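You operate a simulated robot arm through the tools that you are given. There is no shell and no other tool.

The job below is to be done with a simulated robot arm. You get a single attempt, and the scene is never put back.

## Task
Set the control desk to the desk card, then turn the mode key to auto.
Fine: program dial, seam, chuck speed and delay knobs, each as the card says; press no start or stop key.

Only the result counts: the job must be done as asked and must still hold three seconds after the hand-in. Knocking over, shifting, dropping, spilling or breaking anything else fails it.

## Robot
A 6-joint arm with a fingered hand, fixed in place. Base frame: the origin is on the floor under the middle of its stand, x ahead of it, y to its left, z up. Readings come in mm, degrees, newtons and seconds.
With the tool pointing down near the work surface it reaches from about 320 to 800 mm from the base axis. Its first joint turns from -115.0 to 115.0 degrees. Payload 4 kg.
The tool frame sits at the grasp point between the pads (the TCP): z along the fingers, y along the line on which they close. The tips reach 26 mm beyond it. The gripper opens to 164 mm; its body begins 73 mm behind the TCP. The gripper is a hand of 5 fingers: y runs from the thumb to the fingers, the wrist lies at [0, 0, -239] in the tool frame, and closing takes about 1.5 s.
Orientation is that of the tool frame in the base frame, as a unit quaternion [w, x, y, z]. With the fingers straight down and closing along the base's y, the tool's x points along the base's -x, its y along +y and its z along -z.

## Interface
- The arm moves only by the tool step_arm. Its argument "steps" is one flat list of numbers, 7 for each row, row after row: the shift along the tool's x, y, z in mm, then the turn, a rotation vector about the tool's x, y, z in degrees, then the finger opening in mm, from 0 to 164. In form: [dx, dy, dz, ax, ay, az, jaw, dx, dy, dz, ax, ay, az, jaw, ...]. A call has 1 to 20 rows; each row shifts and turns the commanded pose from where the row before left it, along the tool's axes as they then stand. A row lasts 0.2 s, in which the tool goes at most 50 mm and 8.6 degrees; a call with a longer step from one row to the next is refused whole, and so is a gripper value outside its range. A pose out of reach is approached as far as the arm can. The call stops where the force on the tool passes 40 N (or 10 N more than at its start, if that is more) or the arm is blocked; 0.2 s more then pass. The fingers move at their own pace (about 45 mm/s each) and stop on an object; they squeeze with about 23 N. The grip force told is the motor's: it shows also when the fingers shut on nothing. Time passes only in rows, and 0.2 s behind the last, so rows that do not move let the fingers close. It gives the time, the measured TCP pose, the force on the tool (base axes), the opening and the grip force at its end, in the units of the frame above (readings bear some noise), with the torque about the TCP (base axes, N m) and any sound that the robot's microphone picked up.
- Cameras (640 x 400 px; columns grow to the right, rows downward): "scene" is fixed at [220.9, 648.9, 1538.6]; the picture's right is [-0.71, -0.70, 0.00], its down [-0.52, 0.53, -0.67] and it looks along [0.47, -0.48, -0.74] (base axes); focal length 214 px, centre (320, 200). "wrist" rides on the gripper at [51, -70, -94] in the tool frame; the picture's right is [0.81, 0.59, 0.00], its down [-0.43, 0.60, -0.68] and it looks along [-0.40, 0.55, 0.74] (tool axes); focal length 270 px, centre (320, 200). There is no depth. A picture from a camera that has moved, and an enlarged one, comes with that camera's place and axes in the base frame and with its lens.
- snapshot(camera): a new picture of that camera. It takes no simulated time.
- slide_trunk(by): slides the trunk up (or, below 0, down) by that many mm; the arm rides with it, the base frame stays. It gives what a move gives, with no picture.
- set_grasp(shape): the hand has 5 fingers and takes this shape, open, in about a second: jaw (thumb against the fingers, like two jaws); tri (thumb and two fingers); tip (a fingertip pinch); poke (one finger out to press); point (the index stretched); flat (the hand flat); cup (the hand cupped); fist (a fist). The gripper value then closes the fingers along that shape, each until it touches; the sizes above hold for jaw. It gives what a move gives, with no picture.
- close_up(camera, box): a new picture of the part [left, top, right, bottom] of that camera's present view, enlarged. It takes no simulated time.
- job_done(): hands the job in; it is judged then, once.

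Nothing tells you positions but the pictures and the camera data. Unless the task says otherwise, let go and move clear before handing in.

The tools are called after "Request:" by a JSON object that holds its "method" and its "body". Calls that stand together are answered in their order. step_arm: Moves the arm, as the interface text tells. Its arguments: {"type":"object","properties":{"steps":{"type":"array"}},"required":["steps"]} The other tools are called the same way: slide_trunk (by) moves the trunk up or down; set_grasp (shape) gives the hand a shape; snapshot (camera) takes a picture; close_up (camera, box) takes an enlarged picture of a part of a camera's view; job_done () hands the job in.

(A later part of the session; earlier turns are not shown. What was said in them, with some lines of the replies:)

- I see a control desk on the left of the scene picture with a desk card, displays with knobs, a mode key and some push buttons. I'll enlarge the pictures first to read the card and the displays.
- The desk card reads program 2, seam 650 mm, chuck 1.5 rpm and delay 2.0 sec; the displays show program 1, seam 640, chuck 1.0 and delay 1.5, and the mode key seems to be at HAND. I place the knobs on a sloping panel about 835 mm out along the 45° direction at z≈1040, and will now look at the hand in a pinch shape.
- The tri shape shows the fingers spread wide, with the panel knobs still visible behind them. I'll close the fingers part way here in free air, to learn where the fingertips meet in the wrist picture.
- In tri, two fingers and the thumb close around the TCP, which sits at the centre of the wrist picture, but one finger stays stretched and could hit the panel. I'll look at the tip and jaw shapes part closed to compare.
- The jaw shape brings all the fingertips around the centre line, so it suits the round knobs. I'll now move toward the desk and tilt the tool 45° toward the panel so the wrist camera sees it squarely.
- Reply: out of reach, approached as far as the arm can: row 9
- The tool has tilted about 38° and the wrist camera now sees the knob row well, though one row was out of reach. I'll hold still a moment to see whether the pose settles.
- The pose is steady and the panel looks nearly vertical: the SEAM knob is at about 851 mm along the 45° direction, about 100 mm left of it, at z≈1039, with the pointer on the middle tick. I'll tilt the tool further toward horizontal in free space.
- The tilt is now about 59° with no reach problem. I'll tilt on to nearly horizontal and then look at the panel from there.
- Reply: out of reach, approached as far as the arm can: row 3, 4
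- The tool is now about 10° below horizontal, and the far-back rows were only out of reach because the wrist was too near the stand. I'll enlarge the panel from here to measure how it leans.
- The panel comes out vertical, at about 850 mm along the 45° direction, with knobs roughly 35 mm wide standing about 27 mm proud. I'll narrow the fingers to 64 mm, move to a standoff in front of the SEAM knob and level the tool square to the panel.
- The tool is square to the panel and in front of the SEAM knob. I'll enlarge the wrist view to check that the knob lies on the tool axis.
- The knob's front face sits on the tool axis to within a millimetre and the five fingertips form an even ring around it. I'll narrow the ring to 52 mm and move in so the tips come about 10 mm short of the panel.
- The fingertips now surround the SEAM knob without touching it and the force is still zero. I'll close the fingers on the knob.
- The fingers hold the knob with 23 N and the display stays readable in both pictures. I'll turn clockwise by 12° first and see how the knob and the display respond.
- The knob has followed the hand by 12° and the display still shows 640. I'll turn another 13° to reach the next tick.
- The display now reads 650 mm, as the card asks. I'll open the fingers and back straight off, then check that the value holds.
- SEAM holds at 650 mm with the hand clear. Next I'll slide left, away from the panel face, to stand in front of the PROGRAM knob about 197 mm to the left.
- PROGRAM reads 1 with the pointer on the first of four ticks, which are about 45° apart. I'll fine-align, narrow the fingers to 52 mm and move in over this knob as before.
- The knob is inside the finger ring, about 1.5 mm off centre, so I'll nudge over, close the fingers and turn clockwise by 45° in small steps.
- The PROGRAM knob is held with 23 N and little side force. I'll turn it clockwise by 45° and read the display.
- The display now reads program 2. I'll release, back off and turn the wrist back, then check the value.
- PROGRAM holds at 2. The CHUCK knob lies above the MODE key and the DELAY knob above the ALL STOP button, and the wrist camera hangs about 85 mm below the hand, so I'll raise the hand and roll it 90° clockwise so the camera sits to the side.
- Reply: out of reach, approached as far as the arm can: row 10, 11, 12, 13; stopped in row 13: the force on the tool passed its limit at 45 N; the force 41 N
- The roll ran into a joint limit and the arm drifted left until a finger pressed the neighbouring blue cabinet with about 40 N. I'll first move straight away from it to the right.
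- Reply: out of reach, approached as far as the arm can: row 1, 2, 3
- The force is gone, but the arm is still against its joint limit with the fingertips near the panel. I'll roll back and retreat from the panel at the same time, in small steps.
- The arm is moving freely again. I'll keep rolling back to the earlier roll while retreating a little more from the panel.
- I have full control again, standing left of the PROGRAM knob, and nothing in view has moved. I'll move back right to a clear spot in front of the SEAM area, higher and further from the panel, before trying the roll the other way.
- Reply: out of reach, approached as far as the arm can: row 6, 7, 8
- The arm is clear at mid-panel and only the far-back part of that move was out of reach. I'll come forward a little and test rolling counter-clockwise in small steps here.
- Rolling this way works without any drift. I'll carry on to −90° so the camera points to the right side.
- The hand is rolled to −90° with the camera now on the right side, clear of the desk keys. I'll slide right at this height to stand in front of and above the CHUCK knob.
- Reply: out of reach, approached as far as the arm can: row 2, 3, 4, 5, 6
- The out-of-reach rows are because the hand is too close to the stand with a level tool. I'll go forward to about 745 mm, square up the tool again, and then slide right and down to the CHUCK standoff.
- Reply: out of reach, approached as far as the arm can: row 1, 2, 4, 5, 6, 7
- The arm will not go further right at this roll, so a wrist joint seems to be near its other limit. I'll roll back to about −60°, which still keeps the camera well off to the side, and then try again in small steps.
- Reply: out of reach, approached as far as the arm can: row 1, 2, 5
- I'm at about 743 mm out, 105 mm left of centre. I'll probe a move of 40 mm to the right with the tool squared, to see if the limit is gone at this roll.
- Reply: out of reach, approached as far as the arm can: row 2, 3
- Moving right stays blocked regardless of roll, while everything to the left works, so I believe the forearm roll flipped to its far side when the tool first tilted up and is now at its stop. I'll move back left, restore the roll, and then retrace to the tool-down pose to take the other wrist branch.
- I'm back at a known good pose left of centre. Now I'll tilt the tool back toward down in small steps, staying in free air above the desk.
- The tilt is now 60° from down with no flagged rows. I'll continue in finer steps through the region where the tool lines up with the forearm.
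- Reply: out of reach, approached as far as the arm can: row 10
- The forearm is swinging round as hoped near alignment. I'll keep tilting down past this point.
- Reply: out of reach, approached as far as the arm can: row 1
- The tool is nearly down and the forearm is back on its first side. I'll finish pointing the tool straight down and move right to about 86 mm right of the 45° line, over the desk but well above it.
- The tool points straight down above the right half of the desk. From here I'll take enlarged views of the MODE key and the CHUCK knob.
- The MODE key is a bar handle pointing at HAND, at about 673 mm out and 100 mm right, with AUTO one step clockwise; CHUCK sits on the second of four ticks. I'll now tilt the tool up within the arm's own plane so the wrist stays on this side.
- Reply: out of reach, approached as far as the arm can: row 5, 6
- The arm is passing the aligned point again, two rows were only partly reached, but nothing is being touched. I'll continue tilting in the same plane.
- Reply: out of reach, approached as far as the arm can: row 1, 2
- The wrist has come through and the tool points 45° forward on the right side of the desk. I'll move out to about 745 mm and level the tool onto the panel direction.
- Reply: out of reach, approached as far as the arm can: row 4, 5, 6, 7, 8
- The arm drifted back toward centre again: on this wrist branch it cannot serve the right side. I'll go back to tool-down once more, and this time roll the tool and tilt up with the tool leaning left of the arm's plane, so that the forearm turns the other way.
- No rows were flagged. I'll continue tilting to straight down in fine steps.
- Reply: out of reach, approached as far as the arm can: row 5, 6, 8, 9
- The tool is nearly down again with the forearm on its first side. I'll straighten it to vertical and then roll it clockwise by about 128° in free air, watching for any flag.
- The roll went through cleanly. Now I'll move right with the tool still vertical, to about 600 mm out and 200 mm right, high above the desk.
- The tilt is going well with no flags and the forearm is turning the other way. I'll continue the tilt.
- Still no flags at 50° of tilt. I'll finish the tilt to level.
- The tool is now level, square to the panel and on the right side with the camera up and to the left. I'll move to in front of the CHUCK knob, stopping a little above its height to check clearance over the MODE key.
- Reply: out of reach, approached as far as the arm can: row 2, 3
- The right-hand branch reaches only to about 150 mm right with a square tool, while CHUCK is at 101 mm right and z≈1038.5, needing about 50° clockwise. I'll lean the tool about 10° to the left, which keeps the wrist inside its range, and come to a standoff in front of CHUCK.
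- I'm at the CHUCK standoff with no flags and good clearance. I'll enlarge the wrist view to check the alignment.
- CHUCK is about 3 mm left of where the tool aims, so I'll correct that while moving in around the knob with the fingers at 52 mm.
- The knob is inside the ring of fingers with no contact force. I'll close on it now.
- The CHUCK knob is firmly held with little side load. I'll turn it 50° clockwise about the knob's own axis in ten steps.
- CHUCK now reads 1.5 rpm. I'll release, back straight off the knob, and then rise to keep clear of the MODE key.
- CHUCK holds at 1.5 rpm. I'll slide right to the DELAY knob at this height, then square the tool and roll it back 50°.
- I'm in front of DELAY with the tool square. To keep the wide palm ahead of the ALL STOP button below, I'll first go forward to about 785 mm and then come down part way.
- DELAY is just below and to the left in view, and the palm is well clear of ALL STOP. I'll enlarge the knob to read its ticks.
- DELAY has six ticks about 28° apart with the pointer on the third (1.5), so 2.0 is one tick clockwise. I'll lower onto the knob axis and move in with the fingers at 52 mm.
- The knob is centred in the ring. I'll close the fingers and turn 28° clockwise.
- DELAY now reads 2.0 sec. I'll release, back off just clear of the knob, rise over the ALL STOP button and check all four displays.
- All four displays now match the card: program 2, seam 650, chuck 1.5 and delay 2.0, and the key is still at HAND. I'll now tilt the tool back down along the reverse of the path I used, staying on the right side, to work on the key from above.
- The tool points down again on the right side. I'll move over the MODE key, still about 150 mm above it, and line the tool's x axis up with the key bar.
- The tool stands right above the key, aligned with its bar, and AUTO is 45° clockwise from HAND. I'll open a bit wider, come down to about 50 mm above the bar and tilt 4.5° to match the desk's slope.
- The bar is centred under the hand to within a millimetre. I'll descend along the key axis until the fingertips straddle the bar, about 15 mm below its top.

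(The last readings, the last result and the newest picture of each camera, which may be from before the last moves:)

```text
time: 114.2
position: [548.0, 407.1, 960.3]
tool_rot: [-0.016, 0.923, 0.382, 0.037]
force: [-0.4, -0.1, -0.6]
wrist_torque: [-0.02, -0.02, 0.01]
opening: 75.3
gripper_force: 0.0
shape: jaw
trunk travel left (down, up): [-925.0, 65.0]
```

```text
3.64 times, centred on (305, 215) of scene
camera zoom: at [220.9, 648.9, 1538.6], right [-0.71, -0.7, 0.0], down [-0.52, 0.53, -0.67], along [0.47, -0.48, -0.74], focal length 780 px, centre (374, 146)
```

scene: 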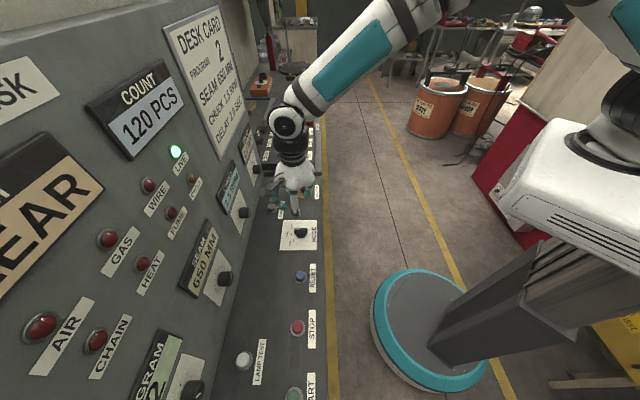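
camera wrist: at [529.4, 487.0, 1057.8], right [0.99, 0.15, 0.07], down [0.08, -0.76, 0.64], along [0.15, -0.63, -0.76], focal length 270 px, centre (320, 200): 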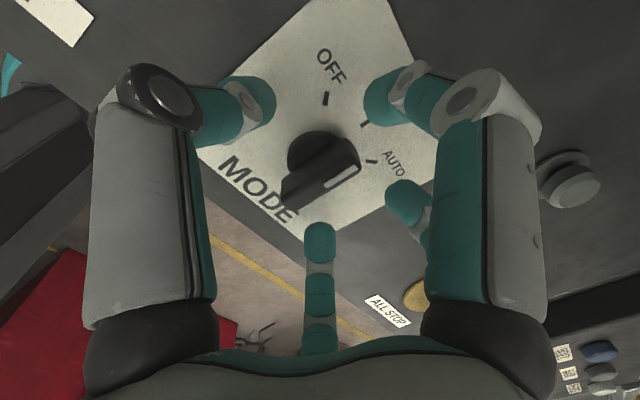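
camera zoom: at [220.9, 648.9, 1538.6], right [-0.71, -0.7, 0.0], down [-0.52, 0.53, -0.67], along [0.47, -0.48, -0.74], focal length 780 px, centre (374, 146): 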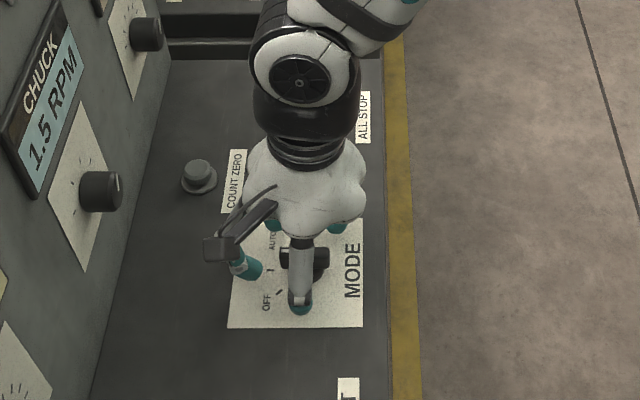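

The fingertips straddle the bar with no force. I'll close gently on it.

Request:
{"method": "step_arm", "body": {"steps": [0, 0, 0, 0, 0, 0, 50, 0, 0, 0, 0, 0, 0, 30, 0, 0, 0, 0, 0, 0, 10, 0, 0, 0, 0, 0, 0, 4, 0, 0, 0, 0, 0, 0, 4, 0, 0, 0, 0, 0, 0, 4, 0, 0, 0, 0, 0, 0, 4]}}

Request:
{"method": "snapshot", "body": {"camera": "wrist"}}

Request:
{"method": "close_up", "body": {"camera": "wrist", "box": [220, 100, 420, 260]}}

Request:
{"method": "close_up", "body": {"camera": "scene", "box": [240, 160, 370, 270]}}

```text
time: 115.8
position: [547.5, 408.8, 960.6]
tool_rot: [-0.014, 0.924, 0.381, 0.038]
force: [2.9, 11.7, 4.0]
wrist_torque: [0.17, -0.15, 0.03]
opening: 9.2
gripper_force: 23.3
shape: jaw
trunk travel left (down, up): [-925.0, 65.0]
```

```text
taken
camera wrist: at [529.6, 488.7, 1057.8], right [0.99, 0.15, 0.07], down [0.07, -0.76, 0.64], along [0.15, -0.63, -0.76], focal length 270 px, centre (320, 200)
```

wrist: 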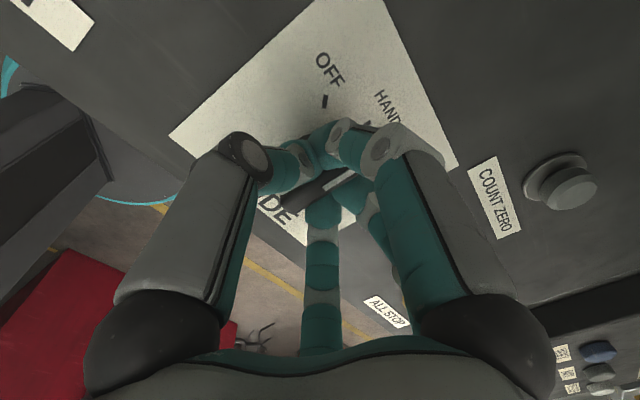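

```text
2.50 times, centred on (320, 180) of wrist
camera zoom: at [529.6, 488.7, 1057.8], right [0.99, 0.15, 0.07], down [0.07, -0.76, 0.64], along [0.15, -0.63, -0.76], focal length 676 px, centre (320, 250)
```

zoom: 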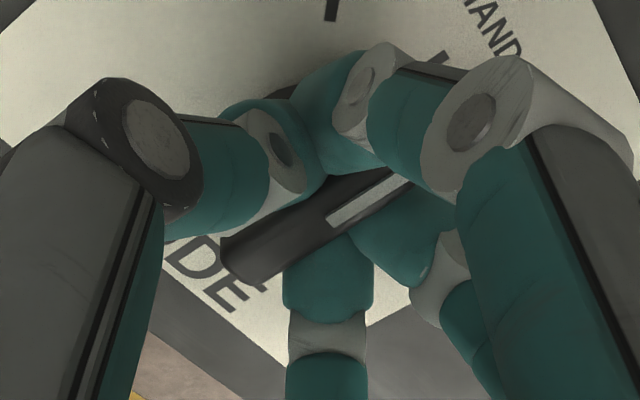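

```text
3.64 times, centred on (305, 215) of scene
camera zoom: at [220.9, 648.9, 1538.6], right [-0.71, -0.7, 0.0], down [-0.52, 0.53, -0.67], along [0.47, -0.48, -0.74], focal length 780 px, centre (374, 146)
```

zoom: 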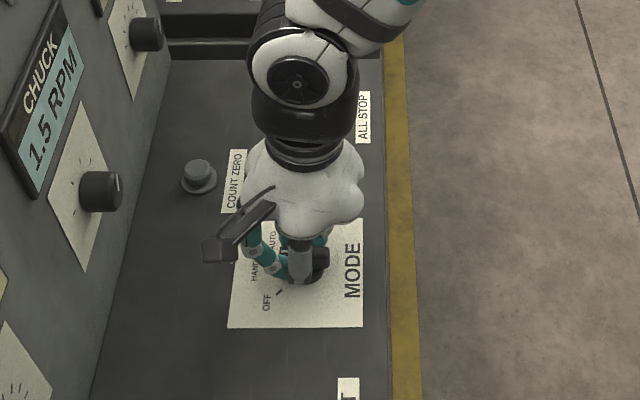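

The bar is gripped from both sides with a modest side load of about 12 N. I'll turn it clockwise 45° in 5° steps.

Request:
{"method": "step_arm", "body": {"steps": [0, 0, 0, 0, 0, 5, 4, 0, 0, 0, 0, 0, 5, 4, 0, 0, 0, 0, 0, 5, 4, 0, 0, 0, 0, 0, 5, 4, 0, 0, 0, 0, 0, 0, 4]}}

Request:
{"method": "close_up", "body": {"camera": "wrist", "box": [220, 80, 440, 260]}}

```text
time: 117.0
position: [548.8, 406.2, 960.4]
tool_rot: [-0.02, 0.976, 0.215, 0.035]
force: [8.3, 12.9, 2.5]
wrist_torque: [0.09, -0.26, 0.01]
opening: 9.3
gripper_force: 23.1
shape: jaw
trunk travel left (down, up): [-925.0, 65.0]
```

```text
2.22 times, centred on (330, 170) of wrist
camera zoom: at [560.0, 487.3, 1059.5], right [0.98, -0.2, 0.05], down [-0.18, -0.76, 0.63], along [-0.09, -0.62, -0.78], focal length 601 px, centre (298, 267)
```

zoom: 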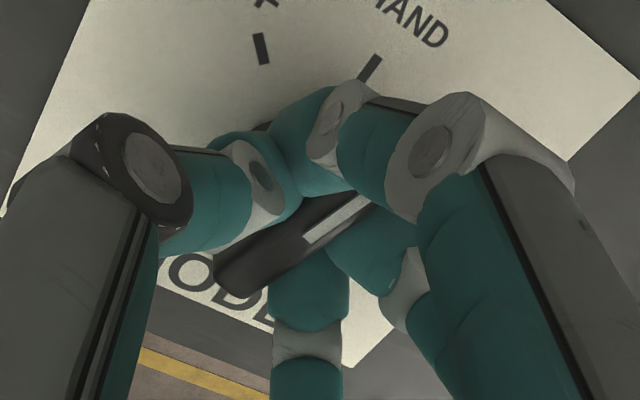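

The bar is turning with the hand, now 20° past HAND. I'll carry on through the remaining 25°.

Request:
{"method": "step_arm", "body": {"steps": [0, 0, 0, 0, 0, 5, 4, 0, 0, 0, 0, 0, 5, 4, 0, 0, 0, 0, 0, 5, 4, 0, 0, 0, 0, 0, 5, 4, 0, 0, 0, 0, 0, 5, 4, 0, 0, 0, 0, 0, 0, 4]}}

Request:
{"method": "snapshot", "body": {"camera": "wrist"}}

Request:
{"method": "close_up", "body": {"camera": "wrist", "box": [220, 60, 460, 260]}}

Request:
{"method": "close_up", "body": {"camera": "scene", "box": [240, 160, 370, 270]}}

```text
time: 118.4
position: [548.4, 406.8, 960.6]
tool_rot: [-0.027, 0.999, -0.002, 0.03]
force: [12.4, 6.0, 4.0]
wrist_torque: [-0.09, -0.27, 0.0]
opening: 9.5
gripper_force: 22.7
shape: jaw
trunk travel left (down, up): [-925.0, 65.0]
```

```text
taken
camera wrist: at [594.8, 471.6, 1060.6], right [0.81, -0.59, 0.01], down [-0.47, -0.63, 0.62], along [-0.36, -0.51, -0.79], focal length 270 px, centre (320, 200)
```

wrist: 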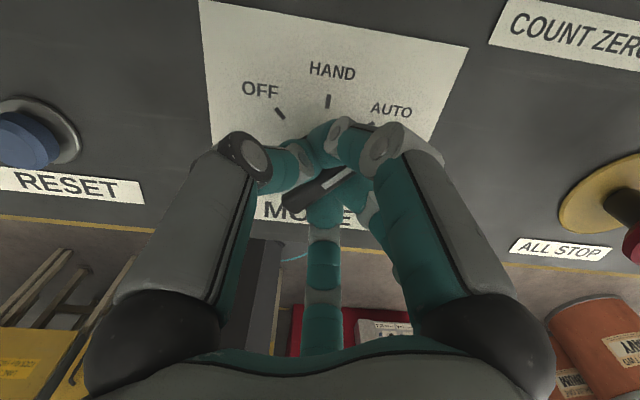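

```text
2.00 times, centred on (340, 160) of wrist
camera zoom: at [594.8, 471.6, 1060.6], right [0.81, -0.59, 0.01], down [-0.47, -0.63, 0.62], along [-0.36, -0.51, -0.79], focal length 541 px, centre (280, 280)
```

zoom: 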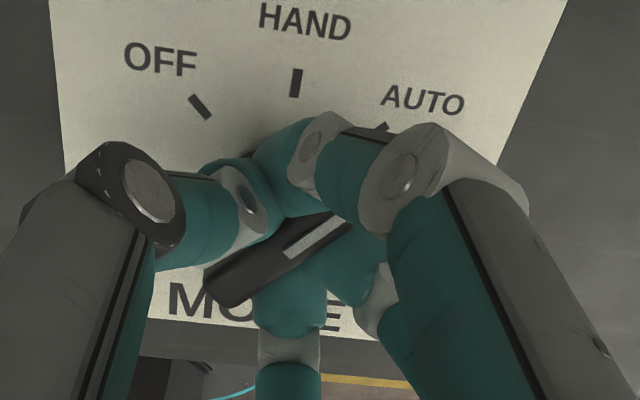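

```text
3.64 times, centred on (305, 215) of scene
camera zoom: at [220.9, 648.9, 1538.6], right [-0.71, -0.7, 0.0], down [-0.52, 0.53, -0.67], along [0.47, -0.48, -0.74], focal length 780 px, centre (374, 146)
```

zoom: 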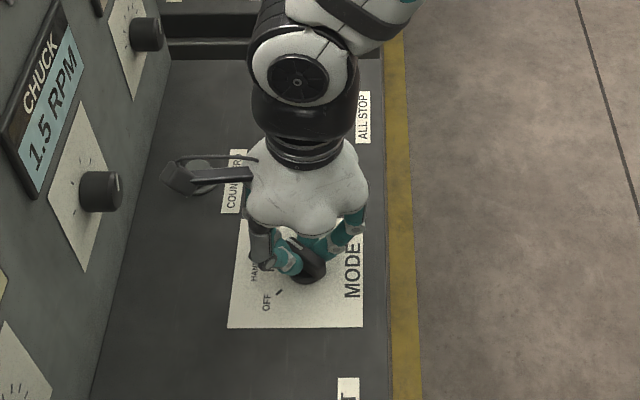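

The bar now points toward AUTO. I'll open the fingers and look before lifting.

Request:
{"method": "step_arm", "body": {"steps": [0, 0, 0, 0, 0, 0, 40, 0, 0, 0, 0, 0, 0, 76, 0, 0, 0, 0, 0, 0, 76, 0, 0, 0, 0, 0, 0, 76, 0, 0, 0, 0, 0, 0, 76]}}

Request:
{"method": "close_up", "body": {"camera": "wrist", "box": [200, 60, 460, 260]}}

```text
time: 119.6
position: [547.5, 406.5, 960.8]
tool_rot: [-0.026, 0.999, -0.001, 0.029]
force: [0.2, -0.5, 0.4]
wrist_torque: [-0.03, -0.02, 0.03]
opening: 75.7
gripper_force: 0.1
shape: jaw
trunk travel left (down, up): [-925.0, 65.0]
```

```text
2.00 times, centred on (330, 160) of wrist
camera zoom: at [593.3, 471.4, 1060.8], right [0.81, -0.59, 0.01], down [-0.47, -0.63, 0.62], along [-0.36, -0.51, -0.79], focal length 541 px, centre (300, 280)
```

zoom: 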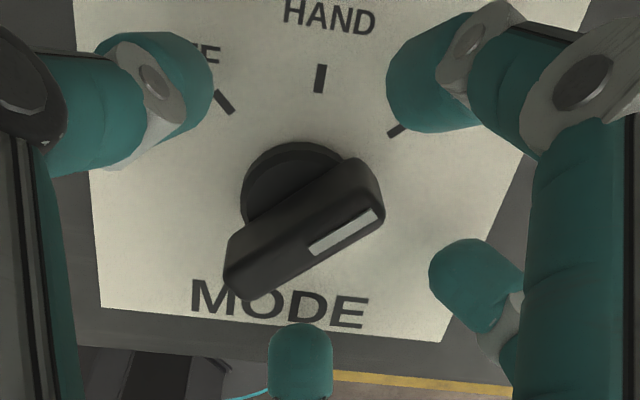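

The key points at AUTO and the fingers are clear of it. I'll lift straight up and check it from above.

Request:
{"method": "step_arm", "body": {"steps": [0, 0, -15, 0, 0, 0, 76, 0, 0, -25, 0, 0, 0, 76, 0, 0, -35, 0, 0, 0, 76, 0, 0, -40, 0, 0, 0, 76, 0, 0, -40, 0, 0, 0, 76, 0, 0, 0, 0, 0, 0, 76, 0, 0, 0, 0, 0, 0, 76]}}

Request:
{"method": "snapshot", "body": {"camera": "wrist"}}

Request:
{"method": "close_up", "body": {"camera": "wrist", "box": [230, 20, 410, 160]}}

Request:
{"method": "close_up", "body": {"camera": "scene", "box": [240, 160, 370, 270]}}

```text
time: 121.2
position: [538.3, 398.6, 1118.3]
tool_rot: [-0.028, 0.999, 0.0, 0.028]
force: [0.4, -0.4, 0.4]
wrist_torque: [0.01, 0.0, 0.0]
opening: 75.5
gripper_force: 0.1
shape: jaw
trunk travel left (down, up): [-925.0, 65.0]
```

```text
taken
camera wrist: at [583.4, 462.7, 1217.5], right [0.81, -0.59, 0.01], down [-0.47, -0.63, 0.62], along [-0.35, -0.51, -0.79], focal length 270 px, centre (320, 200)
```

wrist: 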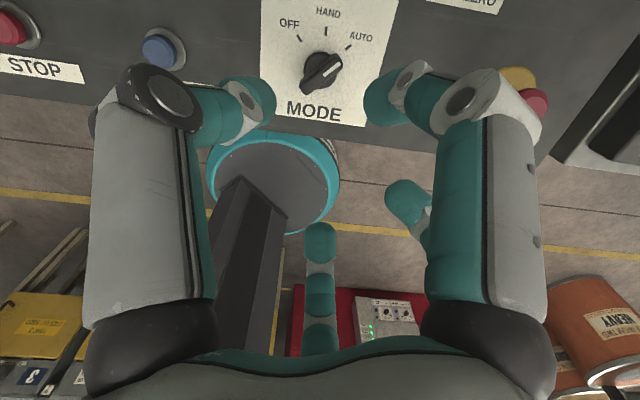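

```text
2.86 times, centred on (320, 90) of wrist
camera zoom: at [583.4, 462.7, 1217.5], right [0.81, -0.59, 0.01], down [-0.47, -0.63, 0.62], along [-0.35, -0.51, -0.79], focal length 772 px, centre (320, 514)
```

zoom: 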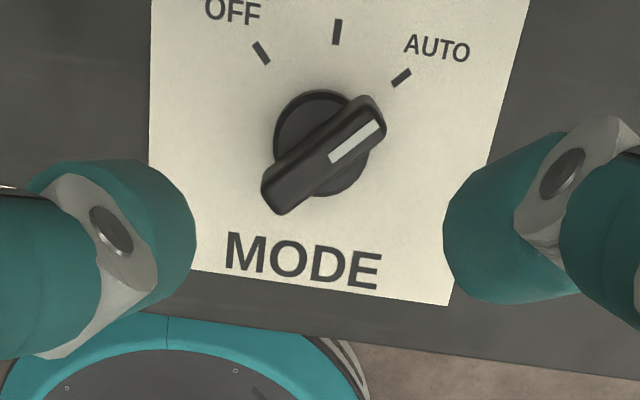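

```text
3.64 times, centred on (305, 215) of scene
camera zoom: at [220.9, 648.9, 1538.6], right [-0.71, -0.7, 0.0], down [-0.52, 0.53, -0.67], along [0.47, -0.48, -0.74], focal length 780 px, centre (374, 146)
```

zoom: 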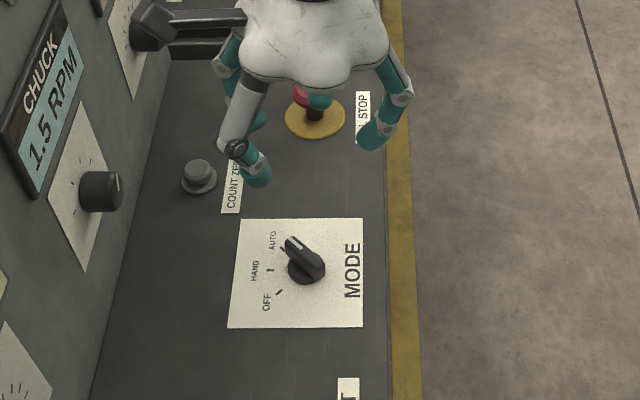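

The key sits on the AUTO mark. I'll move the arm back clear of the desk and then check every display and the key once more.

Request:
{"method": "step_arm", "body": {"steps": [0, 0, -20, 0, 0, 0, 76, -22.2, 22.2, -12, 0, 0, 0, 76, -22.2, 22.2, -12, 0, 0, 0, 76, -22.2, 22.2, -8, 0, 0, 0, 76, -22.2, 22.2, -8, 0, 0, 0, 76, 0, 0, 0, 0, 0, 0, 76, 0, 0, 0, 0, 0, 0, 76]}}

Request:
{"method": "snapshot", "body": {"camera": "scene"}}

Request:
{"method": "close_up", "body": {"camera": "scene", "box": [130, 120, 330, 260]}}

Request:
{"method": "close_up", "body": {"camera": "scene", "box": [120, 220, 330, 400]}}

Request:
{"method": "snapshot", "body": {"camera": "wrist"}}

```text
time: 122.8
position: [445.4, 306.0, 1165.9]
tool_rot: [-0.029, 0.999, -0.001, 0.029]
force: [-0.1, 0.2, -0.6]
wrist_torque: [0.03, -0.02, 0.03]
opening: 75.8
gripper_force: 0.1
shape: jaw
trunk travel left (down, up): [-925.0, 65.0]
```

```text
taken
```

scene: 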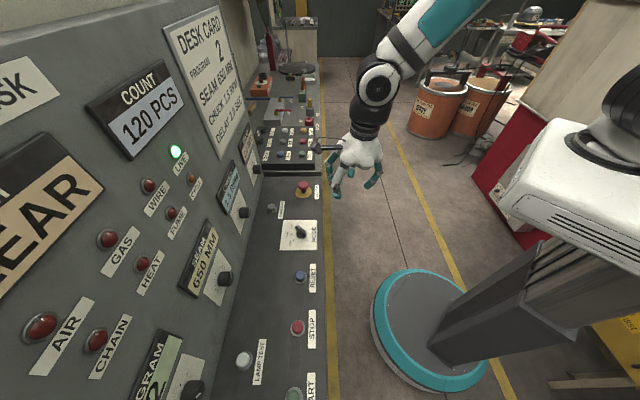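

```text
2.86 times, centred on (230, 190) of scene
camera zoom: at [220.9, 648.9, 1538.6], right [-0.71, -0.7, 0.0], down [-0.52, 0.53, -0.67], along [0.47, -0.48, -0.74], focal length 613 px, centre (577, 229)
```

zoom: 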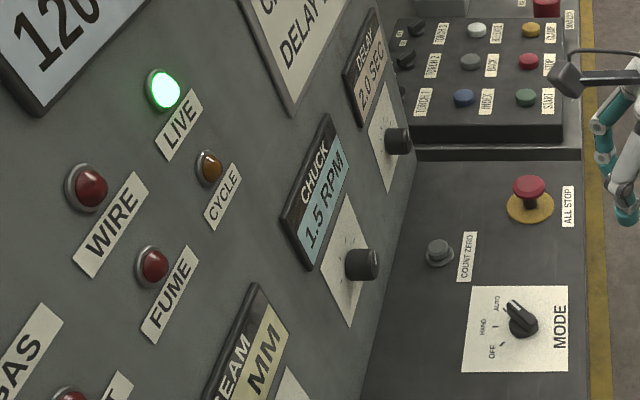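

```text
2.22 times, centred on (225, 310) of scene
camera zoom: at [220.9, 648.9, 1538.6], right [-0.71, -0.7, 0.0], down [-0.52, 0.53, -0.67], along [0.47, -0.48, -0.74], focal length 477 px, centre (531, -44)
```

zoom: 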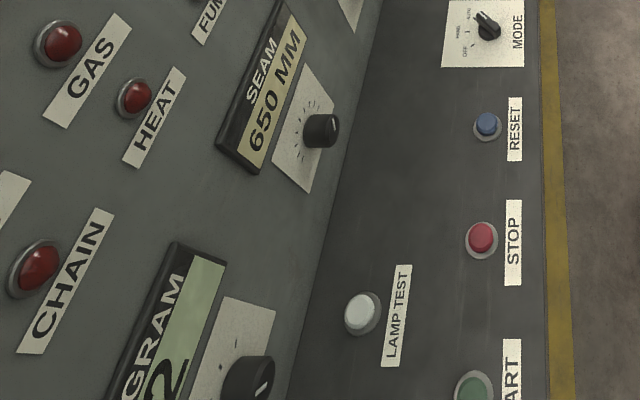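

```text
taken
camera wrist: at [491.4, 371.3, 1265.1], right [0.81, -0.59, 0.01], down [-0.47, -0.63, 0.62], along [-0.35, -0.51, -0.79], focal length 270 px, centre (320, 200)
```

wrist: 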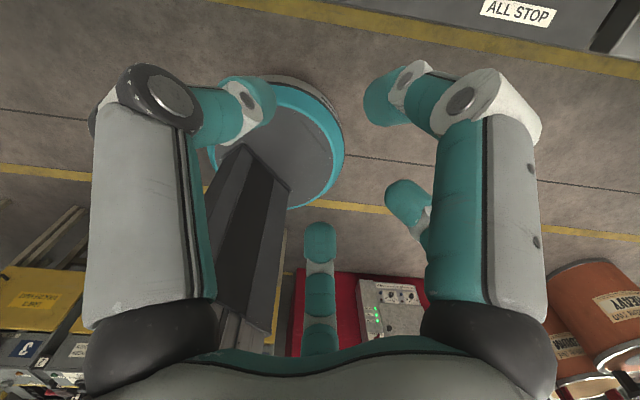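

Everything matches the card: program 2, seam 650 mm, chuck 1.5 rpm and delay 2.0 sec. The mode key points at AUTO, no start or stop key was pressed, and the arm is clear, so I'll hand the job in.

One finger pressed the neighbouring blue cabinet with about 45 N during the PROGRAM roll, and I saw no sign that it moved.

Request:
{"method": "job_done", "body": {}}

```text
The job is handed in.
```

I set the desk to the card and then turned the mode key to AUTO. I've handed the job in, but I haven't seen the verdict.

| Control | Before | Now |
|---|---|---|
| Program dial | 1 | 2 |
| Seam | 640 mm | 650 mm |
| Chuck speed | 1.0 rpm | 1.5 rpm |
| Delay | 1.5 sec | 2.0 sec |
| Mode key | HAND | AUTO |

I read the displays and the key again with the arm clear of the desk, and all five still held. I pressed no start or stop key.

**Contact with a neighbour:** after setting the program dial, the arm hit a joint limit and drifted left. A finger pressed the blue cabinet next to the desk with about 45 N before the move stopped. I backed off at once, and the pictures afterwards showed no sign that the cabinet had moved. I did not measure its position, so a small shift can't be ruled out.
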